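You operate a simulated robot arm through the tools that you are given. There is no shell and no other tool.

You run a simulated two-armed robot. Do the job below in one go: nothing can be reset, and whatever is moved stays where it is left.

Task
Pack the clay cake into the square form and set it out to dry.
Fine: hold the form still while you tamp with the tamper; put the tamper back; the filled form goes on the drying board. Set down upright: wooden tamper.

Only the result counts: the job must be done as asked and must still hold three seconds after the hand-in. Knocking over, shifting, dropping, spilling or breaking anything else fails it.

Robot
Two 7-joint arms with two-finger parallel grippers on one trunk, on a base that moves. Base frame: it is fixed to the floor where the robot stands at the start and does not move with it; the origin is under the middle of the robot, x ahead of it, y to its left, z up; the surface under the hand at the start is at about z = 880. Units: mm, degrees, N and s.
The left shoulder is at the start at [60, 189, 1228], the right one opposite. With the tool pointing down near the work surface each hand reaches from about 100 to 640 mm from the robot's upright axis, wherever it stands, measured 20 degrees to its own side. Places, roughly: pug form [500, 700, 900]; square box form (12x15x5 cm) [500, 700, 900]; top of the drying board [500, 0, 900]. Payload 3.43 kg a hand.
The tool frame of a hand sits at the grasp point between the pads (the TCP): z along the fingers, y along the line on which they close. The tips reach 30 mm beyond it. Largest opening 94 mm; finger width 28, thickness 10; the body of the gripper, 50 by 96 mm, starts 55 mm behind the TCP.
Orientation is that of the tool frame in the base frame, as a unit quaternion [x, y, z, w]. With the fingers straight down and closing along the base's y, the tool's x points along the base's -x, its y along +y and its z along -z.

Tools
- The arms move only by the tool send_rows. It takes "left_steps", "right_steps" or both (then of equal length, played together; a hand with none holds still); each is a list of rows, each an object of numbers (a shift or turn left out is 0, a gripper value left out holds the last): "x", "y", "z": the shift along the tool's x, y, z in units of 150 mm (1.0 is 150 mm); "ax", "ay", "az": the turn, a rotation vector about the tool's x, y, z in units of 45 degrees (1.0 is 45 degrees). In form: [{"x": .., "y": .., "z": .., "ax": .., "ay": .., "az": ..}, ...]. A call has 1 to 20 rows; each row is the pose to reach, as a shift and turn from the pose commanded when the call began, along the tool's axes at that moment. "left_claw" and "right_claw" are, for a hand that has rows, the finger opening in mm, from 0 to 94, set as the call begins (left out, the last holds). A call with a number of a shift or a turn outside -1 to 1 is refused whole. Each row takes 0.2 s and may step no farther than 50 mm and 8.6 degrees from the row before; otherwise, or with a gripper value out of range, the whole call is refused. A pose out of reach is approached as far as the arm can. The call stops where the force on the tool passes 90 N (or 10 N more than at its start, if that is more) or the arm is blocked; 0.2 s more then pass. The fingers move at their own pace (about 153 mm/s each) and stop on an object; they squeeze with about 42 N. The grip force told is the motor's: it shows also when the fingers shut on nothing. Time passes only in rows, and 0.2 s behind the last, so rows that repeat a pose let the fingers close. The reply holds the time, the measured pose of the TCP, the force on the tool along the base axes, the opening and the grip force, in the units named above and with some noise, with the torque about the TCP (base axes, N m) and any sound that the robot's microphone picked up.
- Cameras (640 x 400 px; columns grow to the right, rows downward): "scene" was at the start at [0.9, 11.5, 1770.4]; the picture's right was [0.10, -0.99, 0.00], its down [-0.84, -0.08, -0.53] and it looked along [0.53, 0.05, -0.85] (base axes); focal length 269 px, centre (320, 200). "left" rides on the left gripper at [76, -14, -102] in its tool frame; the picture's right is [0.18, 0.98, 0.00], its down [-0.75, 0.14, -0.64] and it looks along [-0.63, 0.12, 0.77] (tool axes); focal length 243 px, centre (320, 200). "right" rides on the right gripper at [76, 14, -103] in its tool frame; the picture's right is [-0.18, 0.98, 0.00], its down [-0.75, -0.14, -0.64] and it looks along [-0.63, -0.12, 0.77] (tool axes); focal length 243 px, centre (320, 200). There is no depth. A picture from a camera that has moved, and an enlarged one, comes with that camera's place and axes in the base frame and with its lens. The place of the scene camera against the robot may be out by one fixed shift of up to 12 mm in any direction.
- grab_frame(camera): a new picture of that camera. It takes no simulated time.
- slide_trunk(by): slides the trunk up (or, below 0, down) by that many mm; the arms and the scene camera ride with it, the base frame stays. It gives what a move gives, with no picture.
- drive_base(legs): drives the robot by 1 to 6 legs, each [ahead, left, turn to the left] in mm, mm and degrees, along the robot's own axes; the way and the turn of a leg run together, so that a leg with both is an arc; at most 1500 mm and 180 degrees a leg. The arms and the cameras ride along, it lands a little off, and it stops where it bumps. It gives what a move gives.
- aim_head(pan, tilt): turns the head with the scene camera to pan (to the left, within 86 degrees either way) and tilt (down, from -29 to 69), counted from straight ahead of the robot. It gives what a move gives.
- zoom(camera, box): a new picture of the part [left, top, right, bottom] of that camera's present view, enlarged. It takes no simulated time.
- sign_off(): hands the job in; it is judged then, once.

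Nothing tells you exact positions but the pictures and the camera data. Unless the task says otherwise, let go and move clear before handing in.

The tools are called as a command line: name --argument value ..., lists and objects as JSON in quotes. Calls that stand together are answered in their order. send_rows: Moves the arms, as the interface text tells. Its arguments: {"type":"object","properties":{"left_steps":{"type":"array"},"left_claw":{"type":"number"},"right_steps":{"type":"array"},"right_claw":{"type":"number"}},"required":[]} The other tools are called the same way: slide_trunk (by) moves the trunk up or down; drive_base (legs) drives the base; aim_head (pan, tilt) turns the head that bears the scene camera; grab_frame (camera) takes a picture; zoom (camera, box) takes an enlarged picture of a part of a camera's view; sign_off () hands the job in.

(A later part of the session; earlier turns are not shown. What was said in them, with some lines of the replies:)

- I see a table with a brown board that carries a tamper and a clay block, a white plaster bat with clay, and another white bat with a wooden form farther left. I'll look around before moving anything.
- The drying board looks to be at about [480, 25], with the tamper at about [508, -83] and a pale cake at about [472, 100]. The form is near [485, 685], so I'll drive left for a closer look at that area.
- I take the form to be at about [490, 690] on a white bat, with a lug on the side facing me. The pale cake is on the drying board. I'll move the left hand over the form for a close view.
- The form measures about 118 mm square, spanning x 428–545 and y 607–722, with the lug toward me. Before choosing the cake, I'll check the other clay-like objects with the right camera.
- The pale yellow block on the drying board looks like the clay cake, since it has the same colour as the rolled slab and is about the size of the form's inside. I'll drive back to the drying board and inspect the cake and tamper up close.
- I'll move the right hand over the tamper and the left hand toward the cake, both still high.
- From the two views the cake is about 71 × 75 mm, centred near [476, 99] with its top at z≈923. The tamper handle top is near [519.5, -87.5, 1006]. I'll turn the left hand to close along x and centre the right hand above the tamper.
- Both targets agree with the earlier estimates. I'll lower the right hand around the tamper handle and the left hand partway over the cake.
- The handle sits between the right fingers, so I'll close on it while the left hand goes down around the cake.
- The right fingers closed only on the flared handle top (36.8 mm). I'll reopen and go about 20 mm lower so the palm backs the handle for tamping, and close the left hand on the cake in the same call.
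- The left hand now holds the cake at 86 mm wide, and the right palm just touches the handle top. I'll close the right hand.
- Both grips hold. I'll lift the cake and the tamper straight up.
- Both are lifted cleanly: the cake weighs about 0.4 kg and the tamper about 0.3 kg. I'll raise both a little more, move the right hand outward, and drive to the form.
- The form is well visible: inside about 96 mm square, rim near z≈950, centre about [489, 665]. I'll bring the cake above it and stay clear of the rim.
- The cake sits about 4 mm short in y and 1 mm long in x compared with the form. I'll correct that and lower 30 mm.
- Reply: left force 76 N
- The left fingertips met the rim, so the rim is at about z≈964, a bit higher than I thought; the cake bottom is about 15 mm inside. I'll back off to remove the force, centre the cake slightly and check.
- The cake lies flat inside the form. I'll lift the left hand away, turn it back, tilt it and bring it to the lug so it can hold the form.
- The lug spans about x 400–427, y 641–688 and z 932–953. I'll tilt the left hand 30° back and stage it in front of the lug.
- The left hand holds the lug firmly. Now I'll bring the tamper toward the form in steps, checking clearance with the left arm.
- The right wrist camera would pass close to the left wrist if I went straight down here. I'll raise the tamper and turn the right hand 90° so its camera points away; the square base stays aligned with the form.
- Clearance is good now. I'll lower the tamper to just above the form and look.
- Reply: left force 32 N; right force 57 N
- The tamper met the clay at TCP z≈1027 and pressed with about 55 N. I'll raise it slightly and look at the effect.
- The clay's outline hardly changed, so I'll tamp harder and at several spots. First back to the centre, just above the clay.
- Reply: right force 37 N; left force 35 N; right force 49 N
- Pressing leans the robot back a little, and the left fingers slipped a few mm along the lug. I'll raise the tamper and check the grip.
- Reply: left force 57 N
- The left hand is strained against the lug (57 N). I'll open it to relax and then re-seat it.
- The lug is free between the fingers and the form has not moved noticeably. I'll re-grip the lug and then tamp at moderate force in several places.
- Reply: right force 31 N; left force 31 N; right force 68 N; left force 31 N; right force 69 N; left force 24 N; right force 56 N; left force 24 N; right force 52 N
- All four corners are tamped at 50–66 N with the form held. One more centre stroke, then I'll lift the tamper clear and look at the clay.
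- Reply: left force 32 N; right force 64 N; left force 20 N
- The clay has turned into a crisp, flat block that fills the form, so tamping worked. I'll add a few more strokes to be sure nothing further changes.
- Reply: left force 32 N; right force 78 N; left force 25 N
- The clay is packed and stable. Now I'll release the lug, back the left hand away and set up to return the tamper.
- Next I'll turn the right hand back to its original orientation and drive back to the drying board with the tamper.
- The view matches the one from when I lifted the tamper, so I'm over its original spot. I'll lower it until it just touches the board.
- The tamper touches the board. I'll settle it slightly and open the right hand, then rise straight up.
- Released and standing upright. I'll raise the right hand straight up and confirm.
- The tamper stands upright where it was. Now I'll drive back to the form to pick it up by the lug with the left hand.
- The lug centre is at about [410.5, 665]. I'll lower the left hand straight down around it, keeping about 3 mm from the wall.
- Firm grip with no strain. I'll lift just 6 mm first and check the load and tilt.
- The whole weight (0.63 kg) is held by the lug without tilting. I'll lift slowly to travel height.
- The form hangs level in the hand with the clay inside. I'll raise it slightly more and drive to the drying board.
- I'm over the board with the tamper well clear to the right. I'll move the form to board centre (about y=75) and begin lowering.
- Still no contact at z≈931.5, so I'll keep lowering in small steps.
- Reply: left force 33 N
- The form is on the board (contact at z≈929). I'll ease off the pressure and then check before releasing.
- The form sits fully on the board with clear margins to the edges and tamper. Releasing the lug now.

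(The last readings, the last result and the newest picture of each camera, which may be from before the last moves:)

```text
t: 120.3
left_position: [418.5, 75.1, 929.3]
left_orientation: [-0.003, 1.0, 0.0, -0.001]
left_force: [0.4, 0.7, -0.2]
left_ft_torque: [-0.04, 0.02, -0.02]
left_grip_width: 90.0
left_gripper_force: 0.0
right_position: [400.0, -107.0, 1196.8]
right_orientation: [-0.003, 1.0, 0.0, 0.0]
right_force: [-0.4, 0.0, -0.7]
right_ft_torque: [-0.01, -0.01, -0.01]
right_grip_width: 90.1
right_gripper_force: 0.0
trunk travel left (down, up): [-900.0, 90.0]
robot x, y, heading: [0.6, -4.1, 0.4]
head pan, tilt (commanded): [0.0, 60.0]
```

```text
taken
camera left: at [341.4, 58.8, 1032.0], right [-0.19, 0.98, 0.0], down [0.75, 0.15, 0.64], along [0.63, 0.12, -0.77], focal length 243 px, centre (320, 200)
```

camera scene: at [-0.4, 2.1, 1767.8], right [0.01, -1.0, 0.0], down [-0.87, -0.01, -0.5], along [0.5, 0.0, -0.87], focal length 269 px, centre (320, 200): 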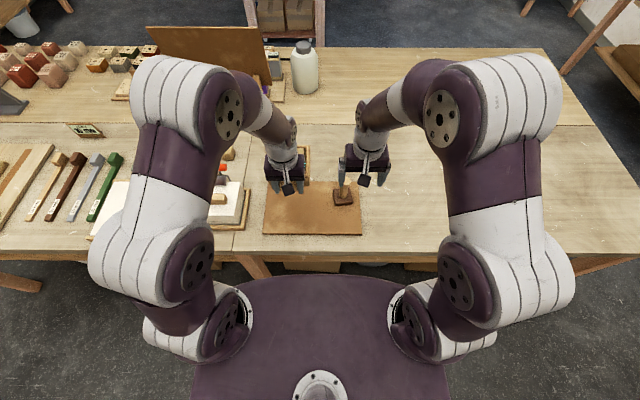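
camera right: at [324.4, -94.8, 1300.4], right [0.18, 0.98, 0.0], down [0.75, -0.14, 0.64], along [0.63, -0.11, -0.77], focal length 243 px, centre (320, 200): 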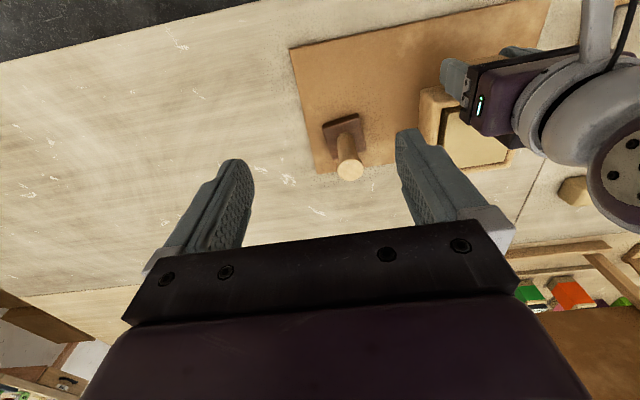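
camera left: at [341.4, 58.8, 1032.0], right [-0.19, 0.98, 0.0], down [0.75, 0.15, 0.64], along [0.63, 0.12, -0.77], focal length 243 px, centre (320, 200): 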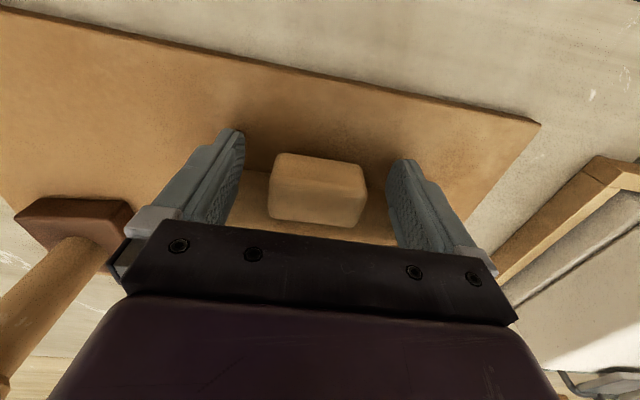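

send_rows --left_steps '[{"z": -0.05}, {"z": -0.15}, {"z": -0.3}, {"z": -0.5}, {"z": -0.7}, {"z": -0.9}, {"z": -1.0}]'

send_rows --left_steps '[{"x": 0.1, "y": 0.1, "z": -0.2}, {"x": 0.25, "y": 0.25, "z": -0.35}, {"x": 0.4, "y": 0.4, "z": -0.5}, {"x": 0.5, "y": 0.6, "z": -0.6}, {"x": 0.5, "y": 0.8, "z": -0.6}, {"x": 0.5, "y": 0.9, "z": -0.6}]'

grab_frame --camera "scene"

zoom --camera "scene" --box '[250, 160, 380, 245]'

grab_frame --camera "right"

grab_frame --camera "left"

```text
t: 121.9
left_position: [417.3, 71.4, 1080.8]
left_orientation: [-0.003, 1.0, -0.001, 0.0]
left_force: [0.0, -0.1, -0.1]
left_ft_torque: [-0.05, -0.01, -0.01]
left_grip_width: 90.1
left_gripper_force: 0.1
right_position: [400.3, -106.8, 1197.8]
right_orientation: [-0.003, 1.0, 0.0, 0.0]
right_force: [-0.5, 0.3, 0.2]
right_ft_torque: [-0.02, -0.01, 0.0]
right_grip_width: 90.0
right_gripper_force: 0.1
trunk travel left (down, up): [-900.0, 90.0]
robot x, y, heading: [-3.7, -4.6, 0.2]
head pan, tilt (commanded): [0.0, 60.0]
```

```text
t: 123.3
left_position: [345.4, 208.9, 1167.5]
left_orientation: [-0.002, 1.0, -0.001, -0.001]
left_force: [0.3, 0.5, -0.2]
left_ft_torque: [0.02, -0.01, -0.03]
left_grip_width: 90.0
left_gripper_force: 0.0
right_position: [401.6, -107.7, 1197.0]
right_orientation: [-0.003, 1.0, 0.0, 0.0]
right_force: [0.0, 0.5, 0.3]
right_ft_torque: [-0.01, 0.02, 0.0]
right_grip_width: 89.8
right_gripper_force: 0.1
trunk travel left (down, up): [-900.0, 90.0]
robot x, y, heading: [2.4, -5.6, 0.3]
head pan, tilt (commanded): [0.0, 60.0]
```

```text
taken
camera scene: at [-1.0, 0.0, 1767.9], right [0.01, -1.0, 0.0], down [-0.87, -0.01, -0.5], along [0.5, 0.0, -0.87], focal length 269 px, centre (320, 200)
```

scene: 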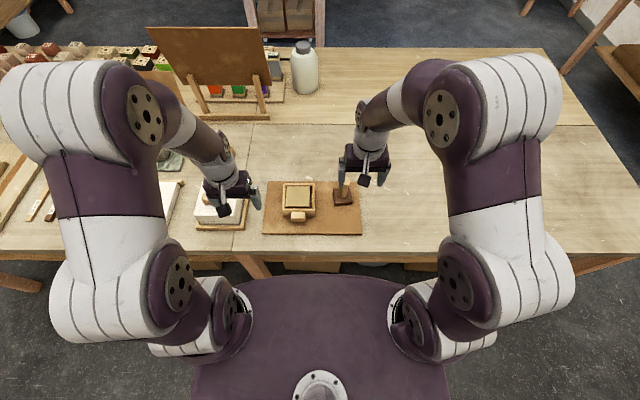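

```text
4.71 times, centred on (315, 202) of scene
camera zoom: at [-1.0, 0.0, 1767.9], right [0.01, -1.0, 0.0], down [-0.87, -0.01, -0.5], along [0.5, 0.0, -0.87], focal length 1266 px, centre (344, 188)
```

zoom: 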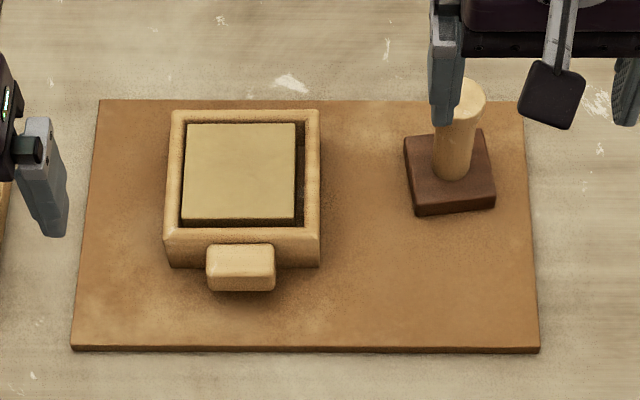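

```text
taken
camera right: at [324.1, -94.7, 1300.5], right [0.18, 0.98, 0.0], down [0.75, -0.14, 0.64], along [0.63, -0.11, -0.77], focal length 243 px, centre (320, 200)
```

right: 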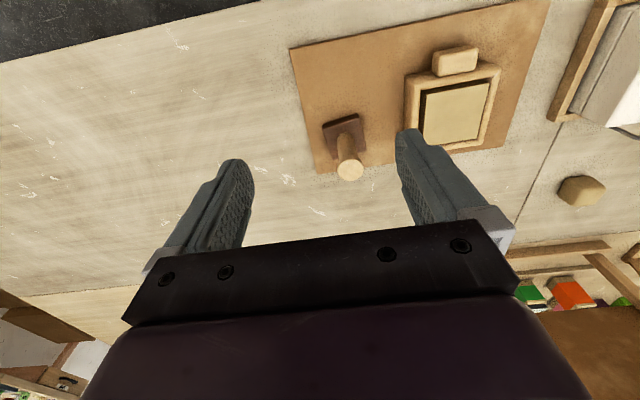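

```text
taken
camera left: at [268.4, 192.8, 1270.6], right [-0.19, 0.98, 0.0], down [0.75, 0.15, 0.64], along [0.63, 0.12, -0.77], focal length 243 px, centre (320, 200)
```

left: 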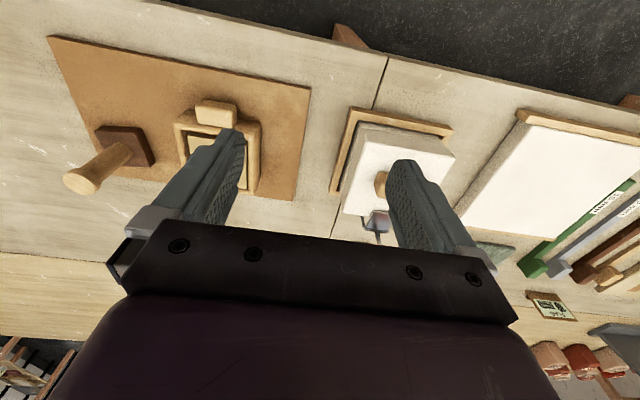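

The filled form sits flat on the drying board with the packed clay inside. The tamper stands upright at its original spot on the board, and both hands are clear. Handing in.

sign_off

```text
The job is handed in.
```

The clay cake is packed into the square form, and the filled form is on the drying board with the lug facing the robot. I have handed the job in but don't have the verdict yet.

- **Packing:** I set the cake in the form and held the form by its lug while tamping the centre and four corners, mostly at 50–65 N. The clay changed from a rounded lump to a flat, sharp-edged block. A few extra strokes changed nothing further. A gap of about 6 mm remains between the block and the form's right wall.
- **Holding the form:** Twice the form was not held perfectly still. It shifted about 2 mm on its bat while I lowered the cake in. My grip also slipped a few millimetres along the lug on one hard stroke, so I re-gripped before going on.
- **Tamper:** It stands upright on the drying board within about 2 mm of where it was, well clear of the form.
- **Other objects:** Nothing else looked moved in the last pictures, and both hands were clear before I handed in.
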